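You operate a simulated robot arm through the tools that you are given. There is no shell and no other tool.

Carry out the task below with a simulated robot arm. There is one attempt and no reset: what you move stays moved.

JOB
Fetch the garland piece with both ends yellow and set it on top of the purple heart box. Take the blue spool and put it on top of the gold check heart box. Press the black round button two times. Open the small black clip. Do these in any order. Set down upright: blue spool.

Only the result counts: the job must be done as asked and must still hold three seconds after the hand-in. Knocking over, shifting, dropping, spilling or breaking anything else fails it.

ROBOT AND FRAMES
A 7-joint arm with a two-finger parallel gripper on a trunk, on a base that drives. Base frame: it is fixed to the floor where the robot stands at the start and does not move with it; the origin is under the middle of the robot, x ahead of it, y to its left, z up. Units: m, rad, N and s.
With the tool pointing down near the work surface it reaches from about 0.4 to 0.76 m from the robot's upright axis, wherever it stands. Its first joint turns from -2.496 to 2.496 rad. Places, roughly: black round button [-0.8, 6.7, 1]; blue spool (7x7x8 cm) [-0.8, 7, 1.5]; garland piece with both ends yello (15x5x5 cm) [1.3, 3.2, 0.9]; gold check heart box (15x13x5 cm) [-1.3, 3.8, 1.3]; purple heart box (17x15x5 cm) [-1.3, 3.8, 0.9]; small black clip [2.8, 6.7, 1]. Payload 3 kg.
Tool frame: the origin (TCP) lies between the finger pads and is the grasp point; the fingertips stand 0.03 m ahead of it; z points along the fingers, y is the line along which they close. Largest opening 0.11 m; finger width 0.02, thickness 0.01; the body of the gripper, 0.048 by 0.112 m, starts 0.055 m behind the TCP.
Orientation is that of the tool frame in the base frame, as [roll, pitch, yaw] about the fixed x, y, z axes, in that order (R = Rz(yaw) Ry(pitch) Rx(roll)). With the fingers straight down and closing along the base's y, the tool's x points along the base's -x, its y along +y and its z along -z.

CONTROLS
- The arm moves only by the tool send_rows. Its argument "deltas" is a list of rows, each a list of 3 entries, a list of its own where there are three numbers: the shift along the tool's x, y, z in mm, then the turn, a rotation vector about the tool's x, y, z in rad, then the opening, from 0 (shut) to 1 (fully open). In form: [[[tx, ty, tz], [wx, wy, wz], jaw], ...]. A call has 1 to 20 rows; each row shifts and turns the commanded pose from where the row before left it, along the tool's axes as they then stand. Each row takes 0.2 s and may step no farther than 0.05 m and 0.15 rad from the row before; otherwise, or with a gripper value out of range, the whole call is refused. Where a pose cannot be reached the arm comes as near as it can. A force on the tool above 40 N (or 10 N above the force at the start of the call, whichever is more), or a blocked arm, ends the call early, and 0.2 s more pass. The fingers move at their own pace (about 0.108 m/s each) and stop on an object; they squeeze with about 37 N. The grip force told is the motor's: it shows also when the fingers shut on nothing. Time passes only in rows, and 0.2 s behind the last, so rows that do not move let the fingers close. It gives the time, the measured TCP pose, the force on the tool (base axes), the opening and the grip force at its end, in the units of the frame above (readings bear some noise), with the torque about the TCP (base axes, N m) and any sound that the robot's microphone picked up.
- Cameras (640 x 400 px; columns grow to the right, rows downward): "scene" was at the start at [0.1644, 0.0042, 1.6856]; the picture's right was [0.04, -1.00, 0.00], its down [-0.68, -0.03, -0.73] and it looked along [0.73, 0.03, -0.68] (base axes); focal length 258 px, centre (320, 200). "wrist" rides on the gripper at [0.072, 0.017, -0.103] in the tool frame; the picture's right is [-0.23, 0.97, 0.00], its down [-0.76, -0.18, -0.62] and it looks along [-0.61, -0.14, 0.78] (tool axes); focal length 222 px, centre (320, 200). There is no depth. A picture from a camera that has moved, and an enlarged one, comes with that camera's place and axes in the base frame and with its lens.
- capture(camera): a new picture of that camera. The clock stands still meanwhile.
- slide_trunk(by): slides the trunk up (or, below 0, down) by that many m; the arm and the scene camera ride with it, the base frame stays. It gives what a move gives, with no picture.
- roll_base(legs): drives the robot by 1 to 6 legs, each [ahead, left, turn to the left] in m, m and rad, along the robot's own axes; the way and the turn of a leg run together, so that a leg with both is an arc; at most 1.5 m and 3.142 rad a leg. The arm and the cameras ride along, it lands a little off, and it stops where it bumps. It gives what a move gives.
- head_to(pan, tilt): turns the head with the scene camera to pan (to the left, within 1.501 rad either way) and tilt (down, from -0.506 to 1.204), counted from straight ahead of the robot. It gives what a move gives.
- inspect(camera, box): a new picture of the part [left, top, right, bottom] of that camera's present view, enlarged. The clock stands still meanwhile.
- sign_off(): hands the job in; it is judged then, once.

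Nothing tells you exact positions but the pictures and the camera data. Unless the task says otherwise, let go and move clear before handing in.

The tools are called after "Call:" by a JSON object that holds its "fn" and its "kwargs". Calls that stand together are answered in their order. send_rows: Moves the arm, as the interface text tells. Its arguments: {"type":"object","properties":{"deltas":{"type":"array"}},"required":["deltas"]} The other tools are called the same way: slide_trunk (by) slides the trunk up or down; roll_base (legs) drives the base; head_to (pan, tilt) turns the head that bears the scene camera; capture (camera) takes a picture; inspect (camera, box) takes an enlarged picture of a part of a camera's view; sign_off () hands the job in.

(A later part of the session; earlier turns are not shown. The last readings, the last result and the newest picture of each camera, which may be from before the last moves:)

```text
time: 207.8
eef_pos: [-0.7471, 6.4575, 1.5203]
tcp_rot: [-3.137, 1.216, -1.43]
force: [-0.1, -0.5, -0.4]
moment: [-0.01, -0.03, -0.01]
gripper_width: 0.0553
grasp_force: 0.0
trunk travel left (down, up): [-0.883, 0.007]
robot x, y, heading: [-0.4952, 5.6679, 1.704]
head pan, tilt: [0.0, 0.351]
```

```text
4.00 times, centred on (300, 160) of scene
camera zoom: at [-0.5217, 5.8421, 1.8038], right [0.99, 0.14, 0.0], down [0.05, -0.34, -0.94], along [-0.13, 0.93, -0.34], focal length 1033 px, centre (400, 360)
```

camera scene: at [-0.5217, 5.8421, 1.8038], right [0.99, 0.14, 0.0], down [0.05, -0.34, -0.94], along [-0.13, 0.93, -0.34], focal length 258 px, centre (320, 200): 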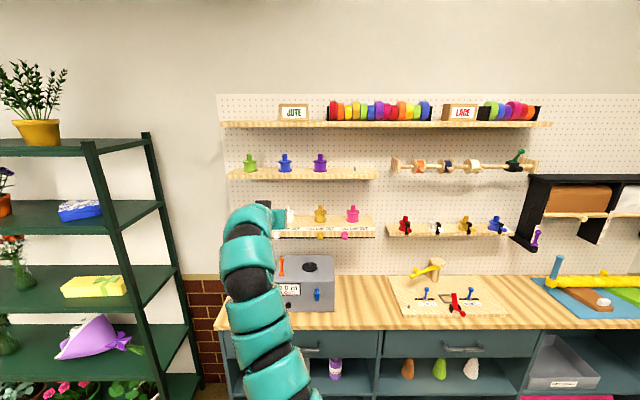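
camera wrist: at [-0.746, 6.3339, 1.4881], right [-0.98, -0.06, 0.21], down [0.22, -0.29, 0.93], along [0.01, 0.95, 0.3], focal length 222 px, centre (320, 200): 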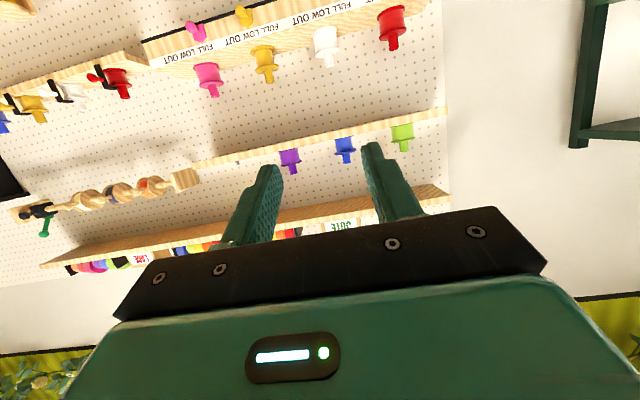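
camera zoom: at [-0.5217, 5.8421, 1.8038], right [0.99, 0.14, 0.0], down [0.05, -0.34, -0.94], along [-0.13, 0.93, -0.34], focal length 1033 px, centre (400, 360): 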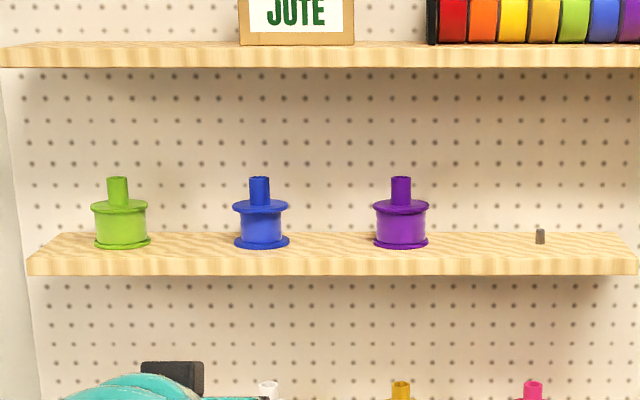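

Blue spool knob centre triangulates to ≈(-0.834, 6.960, 1.583), with its shelf top at ≈1.523 and the next shelf underside at ≈1.72. Raising the tool to knob height and rolling in to about 10 cm short.

Call:
{"fn": "send_rows", "kwargs": {"deltas": [[[-39.4, 0, -14.6], [0, 0, 0], 0.55], [[-39.4, 0, -14.6], [0, 0, 0], 0.55], [[0, 0, 0], [0, 0, 0], 0.55]]}}

Call:
{"fn": "roll_base", "kwargs": {"legs": [[0, 0.018, 0], [0.38, 0, 0]]}}

Call:
{"fn": "capture", "kwargs": {"camera": "wrist"}}

Call:
{"fn": "inspect", "kwargs": {"camera": "scene", "box": [220, 90, 380, 230]}}

```text
time: 208.6
eef_pos: [-0.7479, 6.456, 1.605]
tcp_rot: [3.141, 1.219, -1.433]
force: [-0.7, 0.2, 0.4]
moment: [0.01, 0.0, -0.01]
gripper_width: 0.0602
grasp_force: 0.2
trunk travel left (down, up): [-0.883, 0.007]
robot x, y, heading: [-0.5004, 5.6716, 1.705]
head pan, tilt: [0.0, 0.351]
```

```text
time: 211.4
eef_pos: [-0.8151, 6.8308, 1.6054]
tcp_rot: [3.14, 1.218, -1.436]
force: [-0.6, 0.9, -0.4]
moment: [0.02, -0.01, 0.01]
gripper_width: 0.0603
grasp_force: 0.1
trunk travel left (down, up): [-0.883, 0.007]
robot x, y, heading: [-0.5693, 6.0425, 1.706]
head pan, tilt: [0.0, 0.351]
```

```text
taken
camera wrist: at [-0.8155, 6.7077, 1.5727], right [-0.98, -0.06, 0.21], down [0.22, -0.29, 0.93], along [0.01, 0.95, 0.3], focal length 222 px, centre (320, 200)
```

wrist: 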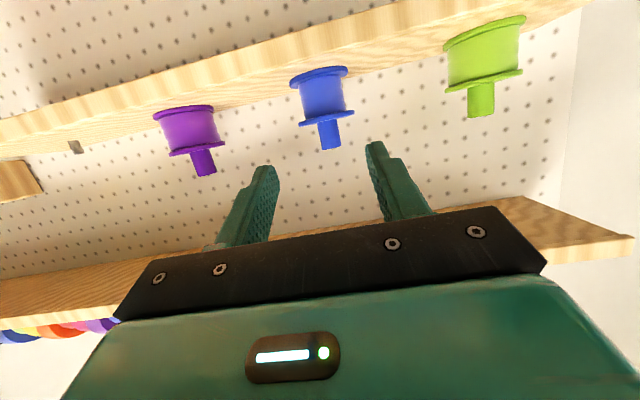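

```text
2.86 times, centred on (300, 160) of scene
camera zoom: at [-0.5909, 6.2165, 1.8038], right [0.99, 0.13, 0.0], down [0.05, -0.34, -0.94], along [-0.13, 0.93, -0.34], focal length 738 px, centre (377, 314)
```

zoom: 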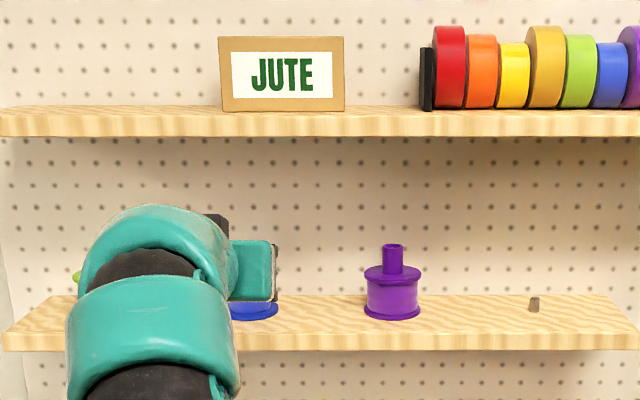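

The knob lies 0.124 m ahead of the TCP and centred between the fingers. Advancing around it in steps.

Call:
{"fn": "send_rows", "kwargs": {"deltas": [[[-12.4, 1.2, 33.8], [0, 0, 0], 0.55], [[-12.4, 1.2, 33.8], [0, 0, 0], 0.55], [[0, 0, 0], [0, 0, 0], 0.55]]}}

Call:
{"fn": "capture", "kwargs": {"camera": "wrist"}}

```text
time: 212.2
eef_pos: [-0.8285, 6.9022, 1.6049]
tcp_rot: [3.14, 1.219, -1.435]
force: [-1.1, 0.6, 0.5]
moment: [-0.02, -0.02, -0.02]
gripper_width: 0.0604
grasp_force: 0.2
trunk travel left (down, up): [-0.883, 0.007]
robot x, y, heading: [-0.5654, 6.0411, 1.704]
head pan, tilt: [0.0, 0.351]
```

```text
taken
camera wrist: at [-0.8286, 6.7783, 1.5726], right [-0.98, -0.06, 0.21], down [0.22, -0.3, 0.93], along [0.01, 0.95, 0.3], focal length 222 px, centre (320, 200)
```

wrist: 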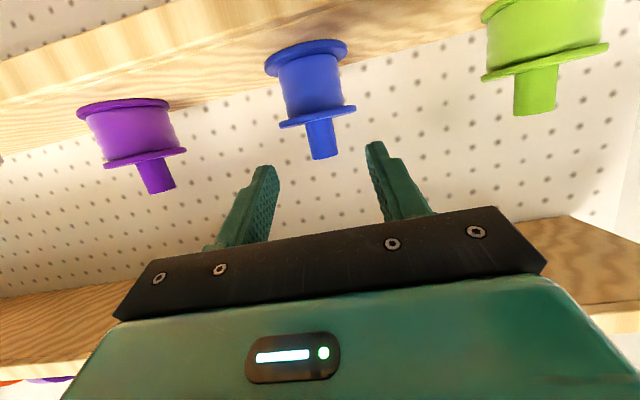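

The fingers are approaching symmetrically. A zoomed view will help me fix the remaining depth.

Call:
{"fn": "inspect", "kwargs": {"camera": "wrist", "box": [240, 30, 400, 180]}}

Call:
{"fn": "inspect", "kwargs": {"camera": "scene", "box": [240, 110, 340, 190]}}

```text
2.67 times, centred on (320, 105) of wrist
camera zoom: at [-0.8286, 6.7783, 1.5726], right [-0.98, -0.06, 0.21], down [0.22, -0.3, 0.93], along [0.01, 0.95, 0.3], focal length 592 px, centre (320, 453)
```

zoom: 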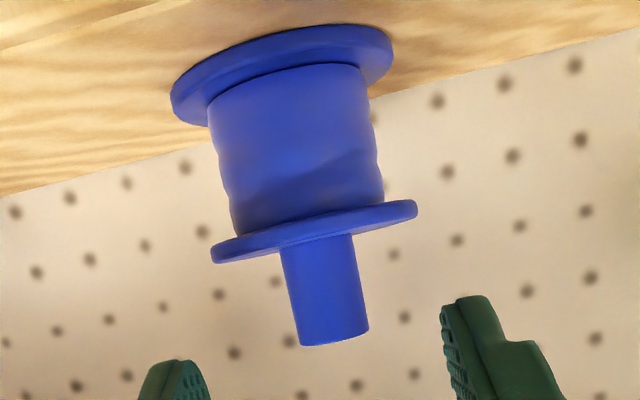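

```text
5.00 times, centred on (290, 150) of scene
camera zoom: at [-0.5907, 6.2152, 1.8039], right [0.99, 0.13, 0.0], down [0.05, -0.34, -0.94], along [-0.13, 0.93, -0.34], focal length 1292 px, centre (470, 450)
```

zoom: 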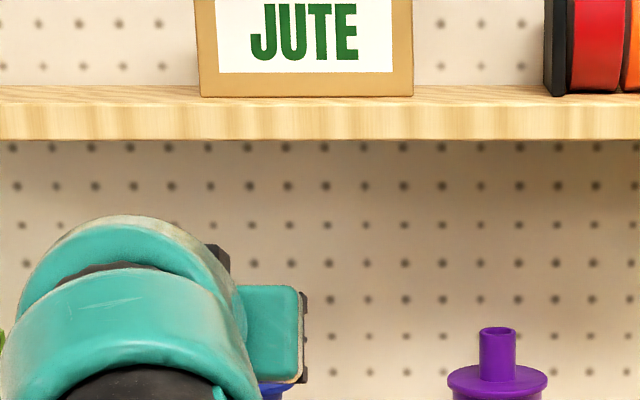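

Refined: the knob centre is 6.65 cm ahead of the TCP at z≈1.582. Advancing 5 cm, then lowering 1 cm.

Call:
{"fn": "send_rows", "kwargs": {"deltas": [[[-8.7, 0, 23.5], [0, 0, 0], 0.55], [[-8.7, 0, 23.5], [0, 0, 0], 0.55], [[0, 0, 0], [0, 0, 0], 0.55]]}}

Call:
{"fn": "send_rows", "kwargs": {"deltas": [[[9.4, 0, 3.4], [0, 0, 0], 0.55], [[0, 0, 0], [0, 0, 0], 0.55]]}}

Call:
{"fn": "capture", "kwargs": {"camera": "wrist"}}

```text
time: 213.0
eef_pos: [-0.8284, 6.9135, 1.6038]
tcp_rot: [-3.141, 1.217, -1.434]
force: [0.0, -0.6, 0.0]
moment: [0.0, 0.0, 0.06]
gripper_width: 0.0605
grasp_force: 0.1
out of reach, approached as far as the arm can: row 1, 2
trunk travel left (down, up): [-0.883, 0.007]
robot x, y, heading: [-0.5689, 6.0438, 1.708]
head pan, tilt: [0.0, 0.351]
```

```text
time: 213.6
eef_pos: [-0.8284, 6.9134, 1.5939]
tcp_rot: [-3.14, 1.218, -1.432]
force: [0.0, -1.2, 0.2]
moment: [0.03, 0.0, -0.02]
gripper_width: 0.0606
grasp_force: 0.2
trunk travel left (down, up): [-0.883, 0.007]
robot x, y, heading: [-0.5683, 6.0442, 1.703]
head pan, tilt: [0.0, 0.351]
```

```text
taken
camera wrist: at [-0.8294, 6.7895, 1.5617], right [-0.98, -0.05, 0.21], down [0.22, -0.3, 0.93], along [0.01, 0.95, 0.3], focal length 222 px, centre (320, 200)
```

wrist: 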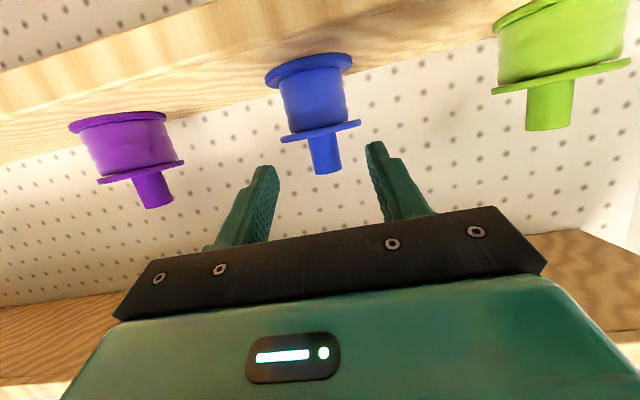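

The arm is at full stretch, so I'll roll the base forward 3.8 cm instead.

Call:
{"fn": "roll_base", "kwargs": {"legs": [[0.038, 0.002, 0]]}}

Call:
{"fn": "capture", "kwargs": {"camera": "wrist"}}

```text
time: 214.5
eef_pos: [-0.8369, 6.9514, 1.5928]
tcp_rot: [-3.14, 1.215, -1.433]
force: [0.7, -0.2, -0.5]
moment: [0.02, -0.02, -0.01]
gripper_width: 0.0604
grasp_force: 0.1
trunk travel left (down, up): [-0.883, 0.007]
robot x, y, heading: [-0.5759, 6.0817, 1.705]
head pan, tilt: [0.0, 0.351]
```

```text
taken
camera wrist: at [-0.8372, 6.8285, 1.5606], right [-0.98, -0.06, 0.21], down [0.22, -0.29, 0.93], along [0.01, 0.95, 0.3], focal length 222 px, centre (320, 200)
```

wrist: 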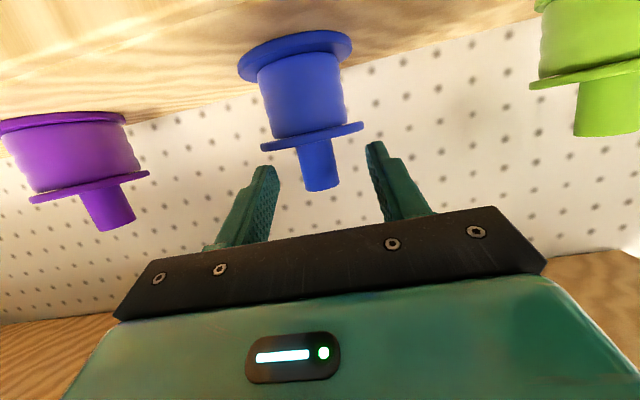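

The knob is now 1.65 cm ahead of the TCP, centred between the pads and above the flange. Closing.

Call:
{"fn": "send_rows", "kwargs": {"deltas": [[[0, 0, 0], [0, 0, 0], 0.3], [[0, 0, 0], [0, 0, 0], 0.1], [[0, 0, 0], [0, 0, 0], 0], [[0, 0, 0], [0, 0, 0], 0]]}}

Call:
{"fn": "capture", "kwargs": {"camera": "wrist"}}

```text
time: 215.5
eef_pos: [-0.8371, 6.9498, 1.594]
tcp_rot: [3.141, 1.22, -1.435]
force: [-0.3, 1.6, 5.5]
moment: [0.12, -0.05, 0.02]
gripper_width: 0.0215
grasp_force: 37.4
trunk travel left (down, up): [-0.883, 0.007]
robot x, y, heading: [-0.5753, 6.0795, 1.705]
head pan, tilt: [0.0, 0.351]
```

```text
taken
camera wrist: at [-0.8367, 6.827, 1.562], right [-0.98, -0.06, 0.21], down [0.22, -0.3, 0.93], along [0.01, 0.95, 0.3], focal length 222 px, centre (320, 200)
```

wrist: 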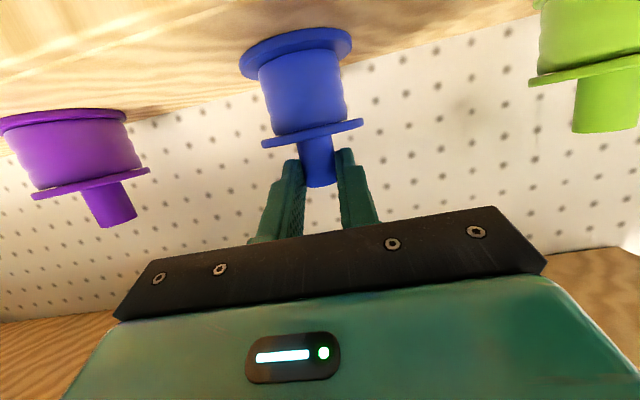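

Gripped (21.5 mm), but the arm is at full extension so a vertical lift wouldn't be clean, and the spools may sit on pegs. I'll release, bring the base 6 cm closer with the arm retracted by the same amount, and regrasp.

Call:
{"fn": "send_rows", "kwargs": {"deltas": [[[0, 0, 0], [0, 0, 0], 0.3], [[0, 0, 0], [0, 0, 0], 0.55], [[0, 0, 0], [0, 0, 0], 0.55]]}}

Call:
{"fn": "roll_base", "kwargs": {"legs": [[-0.1, 0, 0]]}}

Call:
{"fn": "send_rows", "kwargs": {"deltas": [[[12, 0, -32.5], [0, 0, 0], 0.55], [[12, 0, -32.5], [0, 0, 0], 0.55], [[0, 0, 0], [0, 0, 0], 0.55]]}}

Call:
{"fn": "capture", "kwargs": {"camera": "wrist"}}

```text
time: 216.3
eef_pos: [-0.8361, 6.9518, 1.5922]
tcp_rot: [3.141, 1.218, -1.432]
force: [0.5, 0.2, 0.3]
moment: [-0.01, 0.01, -0.02]
gripper_width: 0.0604
grasp_force: 0.1
trunk travel left (down, up): [-0.883, 0.007]
robot x, y, heading: [-0.5792, 6.081, 1.707]
head pan, tilt: [0.0, 0.351]
```

```text
time: 217.4
eef_pos: [-0.8227, 6.8494, 1.5927]
tcp_rot: [-3.141, 1.218, -1.433]
force: [0.9, -0.4, 0.6]
moment: [-0.01, -0.02, 0.01]
gripper_width: 0.0603
grasp_force: 0.0
trunk travel left (down, up): [-0.883, 0.007]
robot x, y, heading: [-0.5601, 5.9819, 1.71]
head pan, tilt: [0.0, 0.351]
```

```text
time: 218.2
eef_pos: [-0.8134, 6.7834, 1.5931]
tcp_rot: [3.141, 1.217, -1.433]
force: [-0.3, -0.1, -0.2]
moment: [-0.02, 0.03, -0.04]
gripper_width: 0.0607
grasp_force: 0.1
trunk travel left (down, up): [-0.883, 0.007]
robot x, y, heading: [-0.5612, 5.9765, 1.712]
head pan, tilt: [0.0, 0.351]
```

```text
taken
camera wrist: at [-0.8139, 6.6608, 1.5605], right [-0.98, -0.05, 0.21], down [0.22, -0.29, 0.93], along [0.01, 0.95, 0.3], focal length 222 px, centre (320, 200)
```

wrist: 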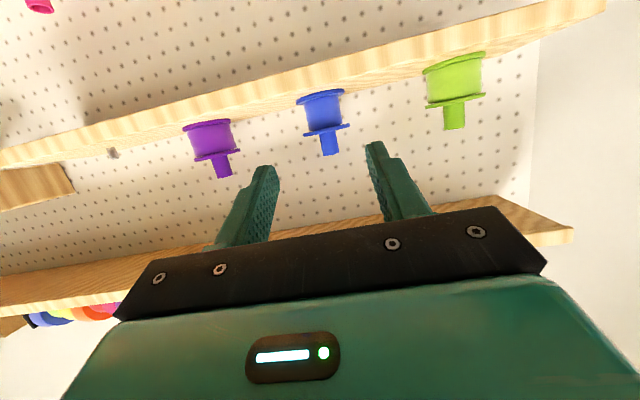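

Call:
{"fn": "roll_base", "kwargs": {"legs": [[0.155, 0, 0]]}}

Call:
{"fn": "capture", "kwargs": {"camera": "wrist"}}

```text
time: 219.6
eef_pos: [-0.8341, 6.9379, 1.5921]
tcp_rot: [3.141, 1.217, -1.434]
force: [0.8, 0.3, -0.6]
moment: [0.0, 0.02, -0.01]
gripper_width: 0.0605
grasp_force: 0.1
trunk travel left (down, up): [-0.883, 0.007]
robot x, y, heading: [-0.5826, 6.1367, 1.706]
head pan, tilt: [0.0, 0.351]
```

```text
taken
camera wrist: at [-0.8342, 6.8154, 1.5604], right [-0.98, -0.05, 0.21], down [0.22, -0.29, 0.93], along [0.01, 0.95, 0.3], focal length 222 px, centre (320, 200)
```

wrist: 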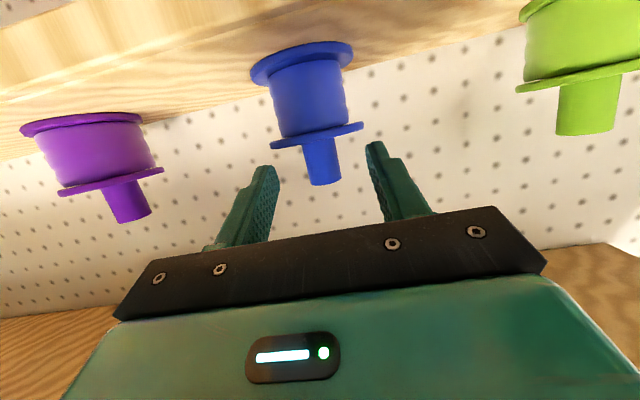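

Advancing the last 1.3 cm with the arm, then closing.

Call:
{"fn": "send_rows", "kwargs": {"deltas": [[[-4.7, 0.5, 12.7], [0, 0, 0], 0.55], [[0, 0, 0], [0, 0, 0], 0.55], [[0, 0, 0], [0, 0, 0], 0.25], [[0, 0, 0], [0, 0, 0], 0], [[0, 0, 0], [0, 0, 0], 0], [[0, 0, 0], [0, 0, 0], 0]]}}

Call:
{"fn": "capture", "kwargs": {"camera": "wrist"}}

```text
time: 221.0
eef_pos: [-0.8359, 6.9516, 1.5922]
tcp_rot: [-3.142, 1.219, -1.434]
force: [0.3, 0.1, -1.8]
moment: [-0.05, 0.02, 0.0]
gripper_width: 0.021
grasp_force: 37.3
trunk travel left (down, up): [-0.883, 0.007]
robot x, y, heading: [-0.5848, 6.1326, 1.706]
head pan, tilt: [0.0, 0.351]
```

```text
taken
camera wrist: at [-0.8361, 6.8277, 1.5607], right [-0.98, -0.05, 0.21], down [0.22, -0.29, 0.93], along [0.01, 0.95, 0.3], focal length 222 px, centre (320, 200)
```

wrist: 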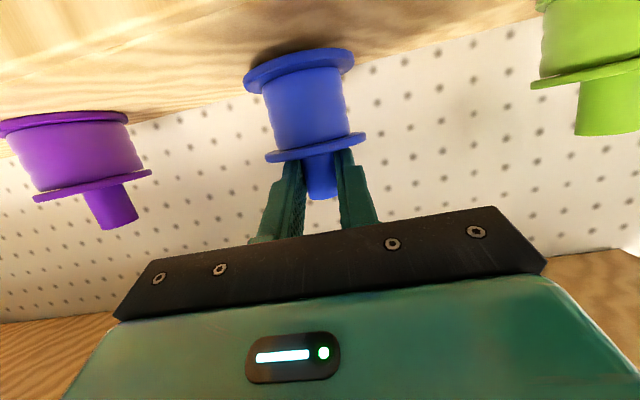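

The spool is gripped and already slightly unweighted. Lifting straight up in steps.

Call:
{"fn": "send_rows", "kwargs": {"deltas": [[[-9.4, 0, -3.5], [0, 0, 0], 0], [[-9.4, 0, -3.5], [0, 0, 0], 0], [[-14, 0, -5.2], [0, 0, 0], 0], [[0, 0, 0], [0, 0, 0], 0]]}}

Call:
{"fn": "capture", "kwargs": {"camera": "wrist"}}

Call:
{"fn": "inspect", "kwargs": {"camera": "scene", "box": [220, 80, 380, 230]}}

```text
time: 222.0
eef_pos: [-0.8352, 6.9509, 1.6271]
tcp_rot: [-3.14, 1.216, -1.435]
force: [-0.5, 0.4, 0.1]
moment: [-0.01, 0.0, -0.01]
gripper_width: 0.0213
grasp_force: 36.7
trunk travel left (down, up): [-0.883, 0.007]
robot x, y, heading: [-0.584, 6.1372, 1.708]
head pan, tilt: [0.0, 0.351]
```

```text
taken
camera wrist: at [-0.836, 6.8277, 1.5956], right [-0.98, -0.05, 0.21], down [0.22, -0.29, 0.93], along [0.01, 0.95, 0.3], focal length 222 px, centre (320, 200)
```

wrist: 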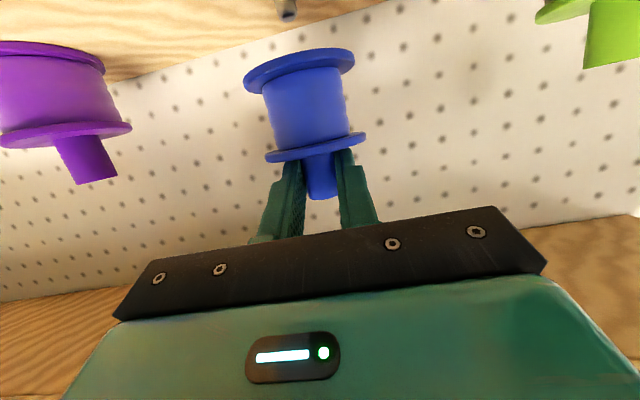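

```text
2.67 times, centred on (300, 155) of scene
camera zoom: at [-0.6051, 6.3083, 1.8038], right [0.99, 0.13, 0.0], down [0.05, -0.34, -0.94], along [-0.13, 0.93, -0.34], focal length 689 px, centre (373, 320)
```

zoom: 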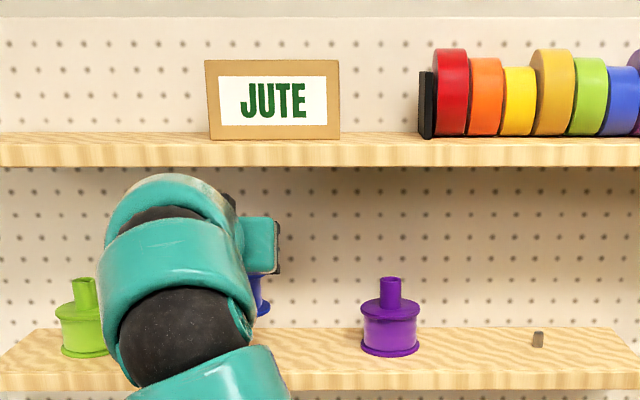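

The spool is free of its peg and held upright. Backing straight out from the pegboard.

Call:
{"fn": "roll_base", "kwargs": {"legs": [[-0.4, 0, 0]]}}

Call:
{"fn": "capture", "kwargs": {"camera": "wrist"}}

Call:
{"fn": "capture", "kwargs": {"camera": "scene"}}

```text
time: 224.5
eef_pos: [-0.7802, 6.5558, 1.6277]
tcp_rot: [3.14, 1.217, -1.437]
force: [-0.1, -0.3, -0.8]
moment: [-0.05, 0.0, 0.03]
gripper_width: 0.0216
grasp_force: 36.8
trunk travel left (down, up): [-0.883, 0.007]
robot x, y, heading: [-0.5312, 5.7412, 1.707]
head pan, tilt: [0.0, 0.351]
```

```text
taken
camera wrist: at [-0.7816, 6.4324, 1.5961], right [-0.98, -0.05, 0.21], down [0.22, -0.3, 0.93], along [0.01, 0.95, 0.3], focal length 222 px, centre (320, 200)
```

wrist: 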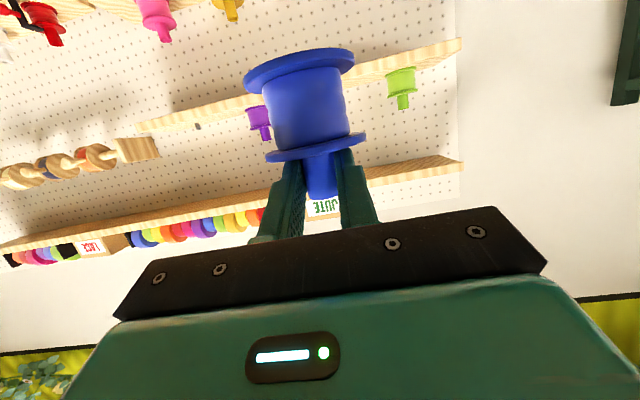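

```text
taken
camera scene: at [-0.5517, 5.9125, 1.804], right [0.99, 0.13, 0.0], down [0.05, -0.34, -0.94], along [-0.12, 0.93, -0.34], focal length 258 px, centre (320, 200)
```

scene: 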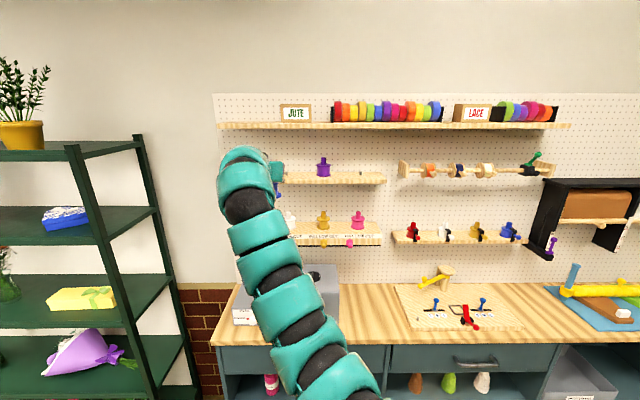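

Spool is secure and upright. Now driving back: turn to north heading, retreat a little, strafe west to the corridor.

Call:
{"fn": "roll_base", "kwargs": {"legs": [[0, 0, -0.13], [-0.2, 0, 0], [0, 1.41, 0]]}}

Call:
{"fn": "head_to", "kwargs": {"pan": 0.0, "tilt": 0.75}}

Call:
{"fn": "capture", "kwargs": {"camera": "scene"}}

```text
time: 233.3
eef_pos: [-2.0787, 6.3732, 1.6289]
tcp_rot: [-3.14, 1.219, -1.562]
force: [0.0, 0.2, -1.1]
moment: [-0.05, 0.01, -0.02]
gripper_width: 0.021
grasp_force: 37.5
trunk travel left (down, up): [-0.883, 0.007]
robot x, y, heading: [-1.9365, 5.5317, 1.571]
head pan, tilt: [0.0, 0.351]
```

```text
time: 234.2
eef_pos: [-2.0779, 6.3735, 1.6273]
tcp_rot: [-3.14, 1.219, -1.562]
force: [-0.2, -0.5, -1.0]
moment: [-0.02, -0.04, -0.02]
gripper_width: 0.0209
grasp_force: 37.1
trunk travel left (down, up): [-0.883, 0.007]
robot x, y, heading: [-1.9335, 5.5294, 1.576]
head pan, tilt: [0.0, 0.75]
```

```text
taken
camera scene: at [-1.9322, 5.6965, 1.7683], right [1.0, 0.01, 0.0], down [0.0, -0.68, -0.73], along [0.0, 0.73, -0.68], focal length 258 px, centre (320, 200)
```

scene: 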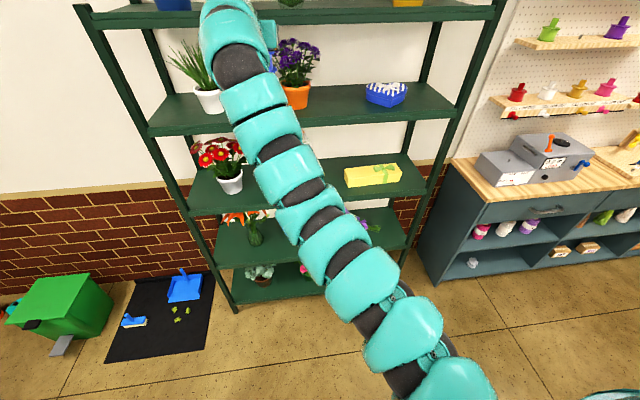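

Clear. Reversing south through the corridor, then shifting west and turning to face the rack.

Call:
{"fn": "roll_base", "kwargs": {"legs": [[-1.0, 0, 0], [-1.03, 0, 0], [0, 0.6, 0], [0, 0, -1.409]]}}

Call:
{"fn": "slide_trunk", "kwargs": {"by": -0.17}}

Call:
{"fn": "head_to", "kwargs": {"pan": 0.1, "tilt": 0.35}}

Call:
{"fn": "capture", "kwargs": {"camera": "scene"}}

Call:
{"fn": "capture", "kwargs": {"camera": "wrist"}}

```text
time: 250.7
eef_pos: [-1.7236, 3.8024, 1.6279]
tcp_rot: [-3.141, 1.218, -2.95]
force: [0.2, -0.5, -1.1]
moment: [0.01, 0.04, -0.02]
gripper_width: 0.0208
grasp_force: 36.7
trunk travel left (down, up): [-0.883, 0.007]
robot x, y, heading: [-2.5234, 3.5048, 0.188]
head pan, tilt: [0.0, 0.75]
```

```text
time: 252.6
eef_pos: [-1.7246, 3.802, 1.4579]
tcp_rot: [-3.138, 1.219, -2.949]
force: [-0.3, -0.2, -0.8]
moment: [0.01, 0.03, 0.01]
gripper_width: 0.021
grasp_force: 37.0
trunk travel left (down, up): [-0.713, 0.177]
robot x, y, heading: [-2.5239, 3.5094, 0.189]
head pan, tilt: [0.0, 0.75]
```

```text
time: 253.5
eef_pos: [-1.7239, 3.8026, 1.4566]
tcp_rot: [-3.139, 1.218, -2.949]
force: [-0.1, 0.4, 0.2]
moment: [0.01, 0.01, -0.04]
gripper_width: 0.021
grasp_force: 37.1
trunk travel left (down, up): [-0.713, 0.177]
robot x, y, heading: [-2.5222, 3.505, 0.195]
head pan, tilt: [0.099, 0.351]
```

```text
taken
camera scene: at [-2.3544, 3.5479, 1.6338], right [0.29, -0.96, 0.0], down [-0.33, -0.1, -0.94], along [0.9, 0.27, -0.34], focal length 258 px, centre (320, 200)
```

scene: 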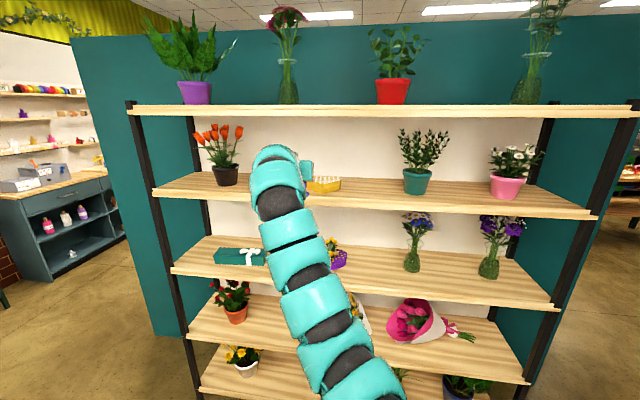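

```text
taken
camera wrist: at [-1.8471, 3.7961, 1.4257], right [-0.11, 0.97, 0.21], down [-0.28, -0.23, 0.93], along [0.95, 0.04, 0.3], focal length 222 px, centre (320, 200)
```

wrist: 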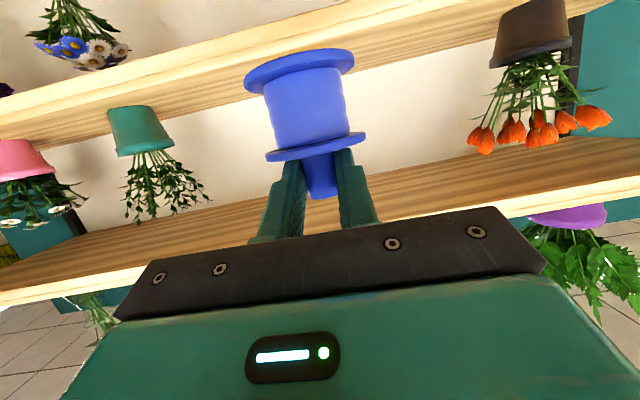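

Gold heart box: lid top ≈1.349, centroid ≈(-1.352, 3.829), sitting ~11 cm in from the shelf edge. The spool needs to go 0.354 m ahead and 4.5 cm right; moving in partway and checking.

Call:
{"fn": "roll_base", "kwargs": {"legs": [[0, -0.045, 0], [0.2, 0, 0]]}}

Call:
{"fn": "head_to", "kwargs": {"pan": 0.0, "tilt": 0.45}}

Call:
{"fn": "capture", "kwargs": {"camera": "scene"}}

Call:
{"fn": "capture", "kwargs": {"camera": "wrist"}}

```text
time: 255.6
eef_pos: [-1.519, 3.7972, 1.4565]
tcp_rot: [-3.137, 1.217, -2.948]
force: [0.6, 0.4, -1.6]
moment: [-0.02, 0.02, 0.0]
gripper_width: 0.0209
grasp_force: 37.0
trunk travel left (down, up): [-0.713, 0.177]
robot x, y, heading: [-2.3198, 3.4967, 0.189]
head pan, tilt: [0.099, 0.351]
```

```text
time: 256.2
eef_pos: [-1.5207, 3.7973, 1.4582]
tcp_rot: [-3.141, 1.217, -2.949]
force: [0.2, 0.3, 0.0]
moment: [0.0, 0.01, 0.03]
gripper_width: 0.0211
grasp_force: 37.2
trunk travel left (down, up): [-0.713, 0.177]
robot x, y, heading: [-2.3197, 3.4955, 0.192]
head pan, tilt: [0.0, 0.45]
```

```text
taken
camera scene: at [-2.1499, 3.5319, 1.6248], right [0.19, -0.98, 0.0], down [-0.43, -0.08, -0.9], along [0.88, 0.17, -0.43], focal length 258 px, centre (320, 200)
```

scene: 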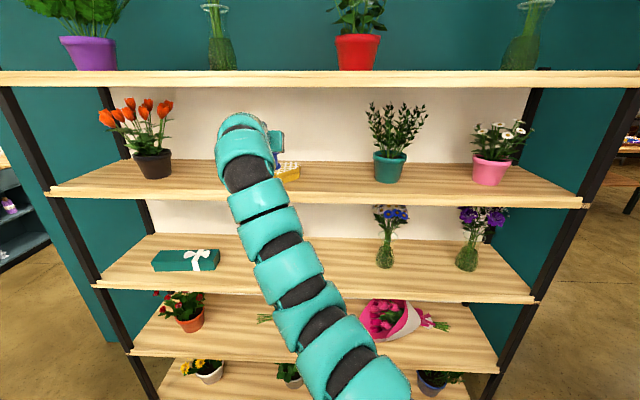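

```text
taken
camera wrist: at [-1.6437, 3.7894, 1.4258], right [-0.11, 0.97, 0.21], down [-0.28, -0.23, 0.93], along [0.95, 0.04, 0.3], focal length 222 px, centre (320, 200)
```

wrist: 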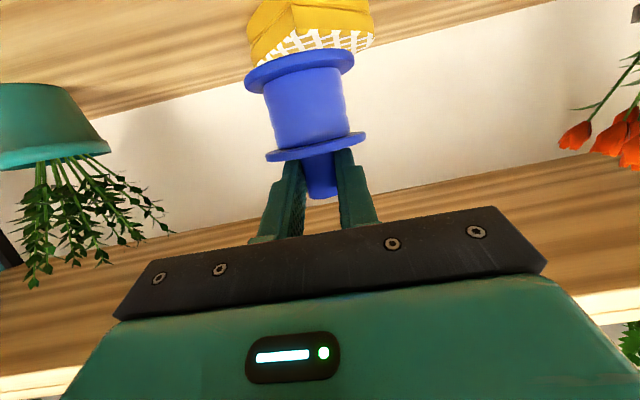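

The gold box's lobes triangulate where expected. Rolling ahead 15 cm to hover over it.

Call:
{"fn": "roll_base", "kwargs": {"legs": [[0.152, 0, 0]]}}

Call:
{"fn": "capture", "kwargs": {"camera": "wrist"}}

Call:
{"fn": "capture", "kwargs": {"camera": "scene"}}

```text
time: 257.6
eef_pos: [-1.3692, 3.8238, 1.4562]
tcp_rot: [-3.139, 1.215, -2.949]
force: [-0.4, -0.3, -1.4]
moment: [-0.02, 0.02, 0.01]
gripper_width: 0.0208
grasp_force: 36.9
trunk travel left (down, up): [-0.713, 0.177]
robot x, y, heading: [-2.1713, 3.5282, 0.19]
head pan, tilt: [0.0, 0.45]
```

```text
taken
camera wrist: at [-1.492, 3.8173, 1.4245], right [-0.11, 0.97, 0.21], down [-0.28, -0.23, 0.93], along [0.95, 0.04, 0.3], focal length 222 px, centre (320, 200)
```

wrist: 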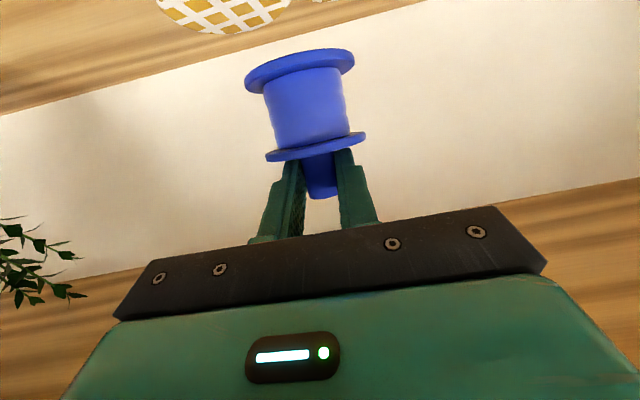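

```text
taken
camera scene: at [-1.9984, 3.5606, 1.6244], right [0.19, -0.98, 0.0], down [-0.43, -0.08, -0.9], along [0.88, 0.17, -0.44], focal length 258 px, centre (320, 200)
```

scene: 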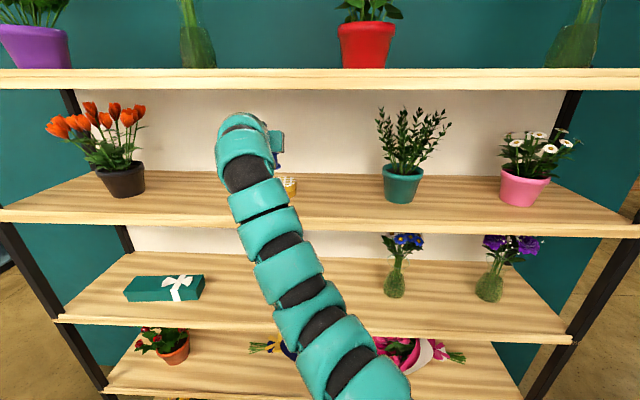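

The notch of the heart projects exactly where predicted, so the spool is over the lid's centre. Lowering with the trunk, then small steps.

Call:
{"fn": "slide_trunk", "kwargs": {"by": -0.03}}

Call:
{"fn": "send_rows", "kwargs": {"deltas": [[[3.8, 0, 1.4], [0, 0, 0], 0], [[0, 0, 0], [0, 0, 0], 0]]}}

Call:
{"fn": "capture", "kwargs": {"camera": "wrist"}}

```text
time: 258.4
eef_pos: [-1.3706, 3.8229, 1.4272]
tcp_rot: [-3.141, 1.216, -2.949]
force: [-0.6, -0.6, -0.6]
moment: [0.01, 0.01, -0.02]
gripper_width: 0.0208
grasp_force: 37.1
trunk travel left (down, up): [-0.683, 0.207]
robot x, y, heading: [-2.1717, 3.5264, 0.187]
head pan, tilt: [0.0, 0.45]
```

```text
time: 258.9
eef_pos: [-1.3699, 3.8235, 1.4228]
tcp_rot: [-3.137, 1.217, -2.949]
force: [-0.1, -0.2, -1.7]
moment: [-0.01, 0.03, -0.02]
gripper_width: 0.0208
grasp_force: 36.8
trunk travel left (down, up): [-0.683, 0.207]
robot x, y, heading: [-2.1683, 3.5302, 0.19]
head pan, tilt: [0.0, 0.45]
```

```text
taken
camera wrist: at [-1.4934, 3.8169, 1.3912], right [-0.11, 0.97, 0.21], down [-0.28, -0.23, 0.93], along [0.95, 0.04, 0.3], focal length 222 px, centre (320, 200)
```

wrist: 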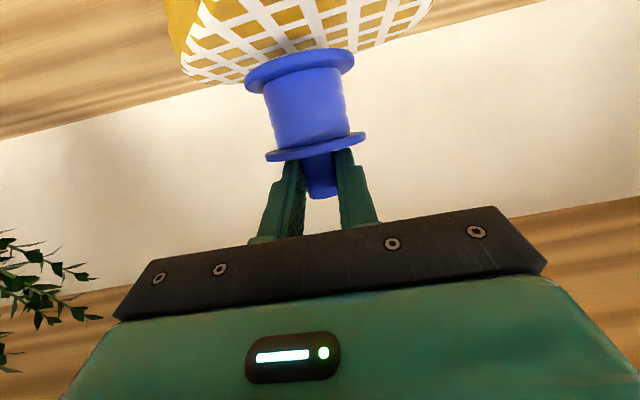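

Close above the lid now. Continuing in 2–3 mm steps.

Call:
{"fn": "send_rows", "kwargs": {"deltas": [[[2.8, 0, 1.0], [0, 0, 0], 0], [[0, 0, 0], [0, 0, 0], 0]]}}

Call:
{"fn": "send_rows", "kwargs": {"deltas": [[[2.8, 0, 1.0], [0, 0, 0], 0], [[0, 0, 0], [0, 0, 0], 0]]}}

Call:
{"fn": "send_rows", "kwargs": {"deltas": [[[1.9, 0, 0.7], [0, 0, 0], 0], [[0, 0, 0], [0, 0, 0], 0]]}}

```text
time: 259.6
eef_pos: [-1.3695, 3.8229, 1.4194]
tcp_rot: [3.141, 1.216, -2.95]
force: [-0.4, 0.5, 0.3]
moment: [-0.03, 0.06, -0.01]
gripper_width: 0.021
grasp_force: 37.4
trunk travel left (down, up): [-0.683, 0.207]
robot x, y, heading: [-2.1721, 3.5268, 0.186]
head pan, tilt: [0.0, 0.45]
```

```text
time: 260.1
eef_pos: [-1.3696, 3.8246, 1.417]
tcp_rot: [-3.14, 1.216, -2.95]
force: [-0.3, 1.5, 0.1]
moment: [0.0, 0.02, -0.02]
gripper_width: 0.0209
grasp_force: 36.8
trunk travel left (down, up): [-0.683, 0.207]
robot x, y, heading: [-2.1711, 3.528, 0.187]
head pan, tilt: [0.0, 0.45]
```

```text
time: 260.8
eef_pos: [-1.3699, 3.8237, 1.4151]
tcp_rot: [-3.141, 1.217, -2.952]
force: [-0.7, 0.1, -1.2]
moment: [0.02, 0.01, -0.05]
gripper_width: 0.0209
grasp_force: 36.5
trunk travel left (down, up): [-0.683, 0.207]
robot x, y, heading: [-2.1717, 3.5296, 0.191]
head pan, tilt: [0.0, 0.45]
```

Call:
{"fn": "send_rows", "kwargs": {"deltas": [[[1.9, 0, 0.7], [0, 0, 0], 0], [[0, 0, 0], [0, 0, 0], 0]]}}

Call:
{"fn": "send_rows", "kwargs": {"deltas": [[[1.9, 0, 0.7], [0, 0, 0], 0], [[0, 0, 0], [0, 0, 0], 0]]}}

Call:
{"fn": "capture", "kwargs": {"camera": "wrist"}}

```text
time: 261.4
eef_pos: [-1.3694, 3.8235, 1.4129]
tcp_rot: [-3.141, 1.217, -2.951]
force: [0.1, 0.5, -1.4]
moment: [0.01, 0.04, 0.01]
gripper_width: 0.0209
grasp_force: 36.7
trunk travel left (down, up): [-0.683, 0.207]
robot x, y, heading: [-2.173, 3.5258, 0.191]
head pan, tilt: [0.0, 0.45]
```

```text
time: 261.9
eef_pos: [-1.3704, 3.8243, 1.4111]
tcp_rot: [-3.139, 1.217, -2.951]
force: [0.1, -0.5, -1.0]
moment: [-0.02, 0.02, -0.03]
gripper_width: 0.0211
grasp_force: 36.7
trunk travel left (down, up): [-0.683, 0.207]
robot x, y, heading: [-2.1712, 3.5245, 0.187]
head pan, tilt: [0.0, 0.45]
```

```text
taken
camera wrist: at [-1.4939, 3.8172, 1.3794], right [-0.11, 0.97, 0.21], down [-0.28, -0.23, 0.93], along [0.95, 0.04, 0.3], focal length 222 px, centre (320, 200)
```

wrist: 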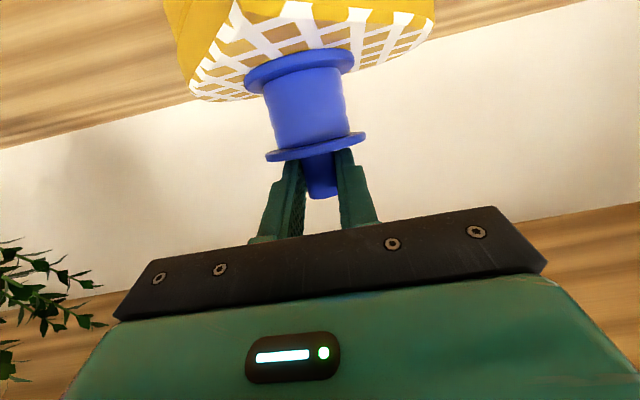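

No contact yet at 1.411; continuing.

Call:
{"fn": "send_rows", "kwargs": {"deltas": [[[1.9, 0, 0.7], [0, 0, 0], 0], [[0, 0, 0], [0, 0, 0], 0]]}}

Call:
{"fn": "send_rows", "kwargs": {"deltas": [[[1.9, 0, 0.7], [0, 0, 0], 0], [[0, 0, 0], [0, 0, 0], 0]]}}

Call:
{"fn": "send_rows", "kwargs": {"deltas": [[[1.9, 0, 0.7], [0, 0, 0], 0], [[0, 0, 0], [0, 0, 0], 0]]}}

```text
time: 262.6
eef_pos: [-1.3704, 3.8231, 1.4118]
tcp_rot: [3.14, 1.222, -2.956]
force: [4.4, 3.3, 9.9]
moment: [0.12, -0.33, 0.05]
gripper_width: 0.021
grasp_force: 37.0
trunk travel left (down, up): [-0.683, 0.207]
robot x, y, heading: [-2.1723, 3.5275, 0.188]
head pan, tilt: [0.0, 0.45]
```

```text
time: 263.1
eef_pos: [-1.3718, 3.824, 1.4115]
tcp_rot: [3.138, 1.222, -2.955]
force: [10.1, 4.6, 27.5]
moment: [0.22, -0.65, 0.07]
gripper_width: 0.0207
grasp_force: 37.1
trunk travel left (down, up): [-0.683, 0.207]
robot x, y, heading: [-2.1714, 3.528, 0.192]
head pan, tilt: [0.0, 0.45]
```

```text
time: 263.6
eef_pos: [-1.3705, 3.823, 1.4118]
tcp_rot: [3.133, 1.229, -2.962]
force: [2.6, 1.8, 6.9]
moment: [0.05, -0.11, 0.03]
gripper_width: 0.021
grasp_force: 37.3
trunk travel left (down, up): [-0.683, 0.207]
robot x, y, heading: [-2.1729, 3.5299, 0.187]
head pan, tilt: [0.0, 0.45]
stopped in row 2: the force on the tool passed its limit at 41 N (the readings are from after the stop); the commanded pose is now the measured one
```

Contact made at TCP z≈1.4115 — spool is on the lid. Easing off slightly and opening.

Call:
{"fn": "send_rows", "kwargs": {"deltas": [[[-0.9, 0, -0.3], [0, 0, 0], 0], [[0, 0, 0], [0, 0, 0], 0.15], [[0, 0, 0], [0, 0, 0], 0.3], [[0, 0, 0], [0, 0, 0], 0.45], [[0, 0, 0], [0, 0, 0], 0.55], [[0, 0, 0], [0, 0, 0], 0.55]]}}

Call:
{"fn": "capture", "kwargs": {"camera": "wrist"}}

```text
time: 265.0
eef_pos: [-1.3711, 3.8232, 1.411]
tcp_rot: [3.136, 1.225, -2.956]
force: [0.1, 1.5, 7.7]
moment: [-0.13, -0.25, 0.08]
gripper_width: 0.0596
grasp_force: 0.1
trunk travel left (down, up): [-0.683, 0.207]
robot x, y, heading: [-2.173, 3.5284, 0.189]
head pan, tilt: [0.0, 0.45]
```

```text
taken
camera wrist: at [-1.4945, 3.8169, 1.3777], right [-0.11, 0.97, 0.22], down [-0.29, -0.24, 0.93], along [0.95, 0.04, 0.31], focal length 222 px, centre (320, 200)
```

wrist: 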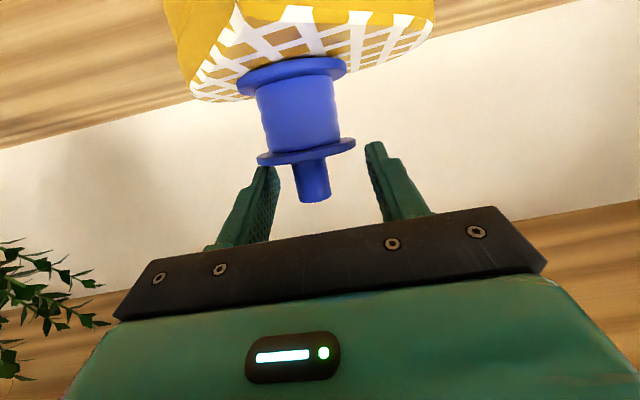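

The fingers lightly rest on the spool's top flange, so I'll lift straight up first before retreating.

Call:
{"fn": "send_rows", "kwargs": {"deltas": [[[-2.8, 0, -1.0], [0, 0, 0], 0.55], [[-2.8, 0, -1.0], [0, 0, 0], 0.55], [[-3.8, 0, -1.4], [0, 0, 0], 0.55], [[0, 0, 0], [0, 0, 0], 0.55]]}}

Call:
{"fn": "capture", "kwargs": {"camera": "wrist"}}

```text
time: 266.0
eef_pos: [-1.3715, 3.8229, 1.4189]
tcp_rot: [3.137, 1.224, -2.955]
force: [0.6, -0.3, -0.6]
moment: [-0.01, -0.03, 0.05]
gripper_width: 0.0606
grasp_force: 0.1
trunk travel left (down, up): [-0.683, 0.207]
robot x, y, heading: [-2.1705, 3.5286, 0.186]
head pan, tilt: [0.0, 0.45]
```

```text
taken
camera wrist: at [-1.4937, 3.8166, 1.3869], right [-0.11, 0.97, 0.21], down [-0.29, -0.24, 0.93], along [0.95, 0.04, 0.3], focal length 222 px, centre (320, 200)
```

wrist: 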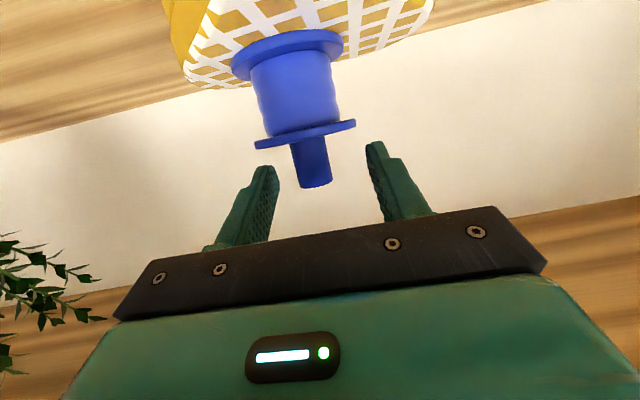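

The spool stands free on the lid. Raising a few more mm and withdrawing backwards.

Call:
{"fn": "send_rows", "kwargs": {"deltas": [[[-5.6, 0, -2.0], [0, 0, 0], 0.6], [[8.7, 0, -23.5], [0, 0, 0], 0.6], [[8.7, 0, -23.5], [0, 0, 0], 0.6], [[8.7, 0, -23.5], [0, 0, 0], 0.6], [[0, 0, 0], [0, 0, 0], 0.6]]}}

Call:
{"fn": "capture", "kwargs": {"camera": "wrist"}}

Call:
{"fn": "roll_base", "kwargs": {"legs": [[-0.35, 0, 0]]}}

Call:
{"fn": "head_to", "kwargs": {"pan": 0.15, "tilt": 0.35}}

Call:
{"fn": "capture", "kwargs": {"camera": "scene"}}

Call:
{"fn": "capture", "kwargs": {"camera": "wrist"}}

```text
time: 267.2
eef_pos: [-1.4438, 3.8085, 1.4251]
tcp_rot: [3.138, 1.223, -2.957]
force: [-0.1, -0.1, 0.0]
moment: [-0.02, -0.02, 0.0]
gripper_width: 0.0658
grasp_force: 0.0
trunk travel left (down, up): [-0.683, 0.207]
robot x, y, heading: [-2.1705, 3.526, 0.189]
head pan, tilt: [0.0, 0.45]
```

```text
taken
camera wrist: at [-1.5672, 3.8022, 1.3928], right [-0.11, 0.97, 0.21], down [-0.29, -0.24, 0.93], along [0.95, 0.04, 0.3], focal length 222 px, centre (320, 200)
```

wrist: 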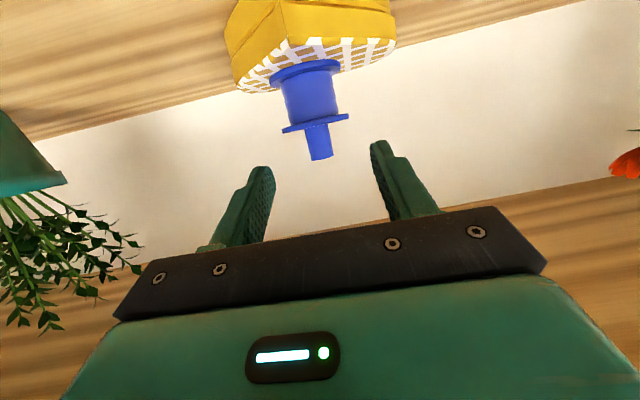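

```text
time: 269.5
eef_pos: [-1.792, 3.7411, 1.427]
tcp_rot: [3.137, 1.226, -2.956]
force: [0.3, 0.6, -0.7]
moment: [-0.02, 0.03, 0.0]
gripper_width: 0.0659
grasp_force: 0.0
trunk travel left (down, up): [-0.683, 0.207]
robot x, y, heading: [-2.5186, 3.4584, 0.186]
head pan, tilt: [0.0, 0.45]
```

```text
time: 270.2
eef_pos: [-1.7903, 3.7414, 1.426]
tcp_rot: [3.137, 1.224, -2.96]
force: [1.0, -0.6, -0.1]
moment: [0.0, 0.01, 0.01]
gripper_width: 0.0659
grasp_force: 0.0
trunk travel left (down, up): [-0.683, 0.207]
robot x, y, heading: [-2.5165, 3.4623, 0.191]
head pan, tilt: [0.15, 0.351]
```

```text
taken
camera scene: at [-2.3494, 3.5077, 1.6039], right [0.33, -0.94, 0.0], down [-0.32, -0.11, -0.94], along [0.89, 0.31, -0.34], focal length 258 px, centre (320, 200)
```

scene: 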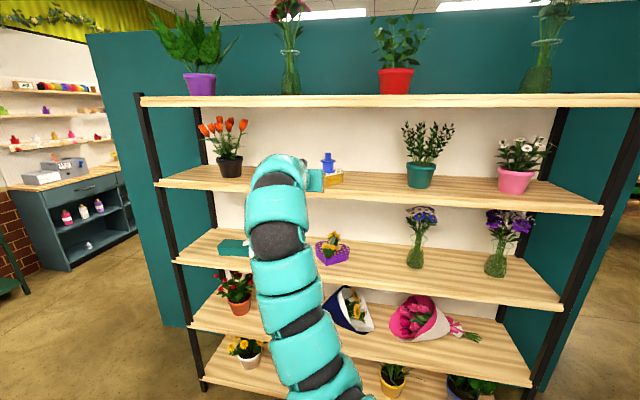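

```text
taken
camera wrist: at [-1.914, 3.7355, 1.3931], right [-0.11, 0.97, 0.22], down [-0.29, -0.24, 0.93], along [0.95, 0.04, 0.31], focal length 222 px, centre (320, 200)
```

wrist: 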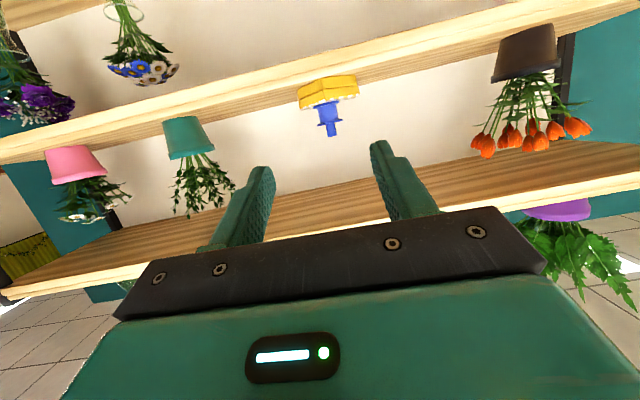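

Spool and garland both appear in place; zooming to verify.

Call:
{"fn": "inspect", "kwargs": {"camera": "scene", "box": [270, 130, 410, 280]}}

Call:
{"fn": "inspect", "kwargs": {"camera": "wrist", "box": [270, 60, 390, 150]}}

```text
2.67 times, centred on (340, 205) of scene
camera zoom: at [-2.3494, 3.5077, 1.6039], right [0.33, -0.94, 0.0], down [-0.32, -0.11, -0.94], along [0.89, 0.31, -0.34], focal length 689 px, centre (267, 187)
```

zoom: 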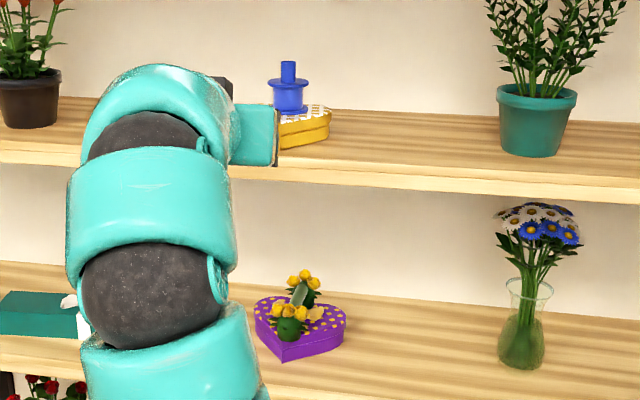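

```text
4.44 times, centred on (330, 105) of wrist
camera zoom: at [-1.914, 3.7355, 1.3931], right [-0.11, 0.97, 0.22], down [-0.29, -0.24, 0.93], along [0.95, 0.04, 0.31], focal length 987 px, centre (276, 622)
```

zoom: 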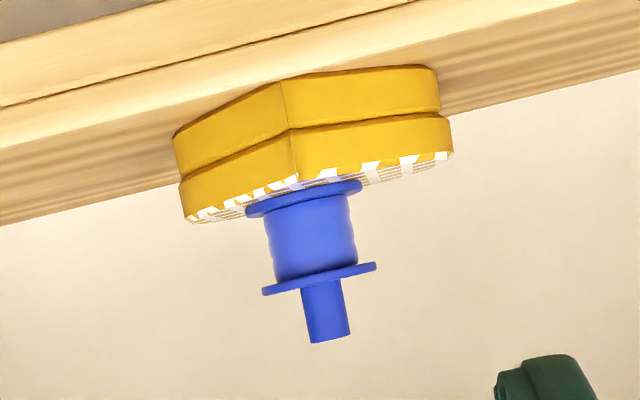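

Both placements look right: spool upright on the gold check box, garland on the purple box. Now for the clip near (2.8, 6.7, 1): heading back north and then east.

Call:
{"fn": "roll_base", "kwargs": {"legs": [[0, 0, 1.388], [0, -0.59, 0]]}}

Call:
{"fn": "head_to", "kwargs": {"pan": 0.0, "tilt": 0.75}}

Call:
{"fn": "capture", "kwargs": {"camera": "scene"}}

```text
time: 277.0
eef_pos: [-2.0772, 4.2356, 1.4264]
tcp_rot: [3.134, 1.225, -1.564]
force: [0.8, 0.7, -0.8]
moment: [0.0, -0.02, -0.02]
gripper_width: 0.0661
grasp_force: 0.0
trunk travel left (down, up): [-0.683, 0.207]
robot x, y, heading: [-1.9258, 3.4734, 1.581]
head pan, tilt: [0.15, 0.351]
```

```text
time: 277.9
eef_pos: [-2.0784, 4.2352, 1.4261]
tcp_rot: [3.136, 1.226, -1.559]
force: [0.7, 0.0, -0.2]
moment: [-0.01, 0.04, 0.02]
gripper_width: 0.0659
grasp_force: 0.0
trunk travel left (down, up): [-0.683, 0.207]
robot x, y, heading: [-1.9246, 3.4686, 1.586]
head pan, tilt: [0.0, 0.75]
```

```text
taken
camera scene: at [-1.9271, 3.6345, 1.5683], right [1.0, 0.01, 0.0], down [0.01, -0.68, -0.73], along [-0.01, 0.73, -0.68], focal length 258 px, centre (320, 200)
```

scene: 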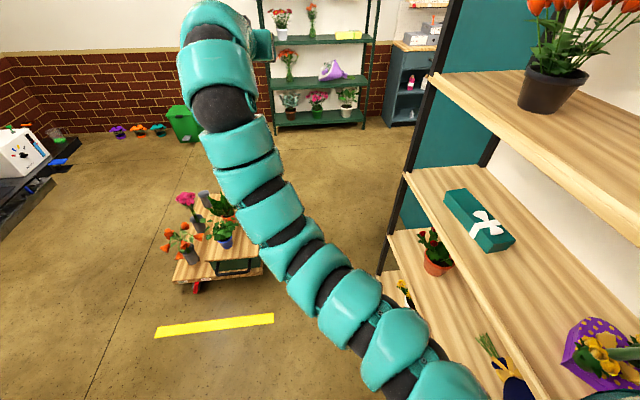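

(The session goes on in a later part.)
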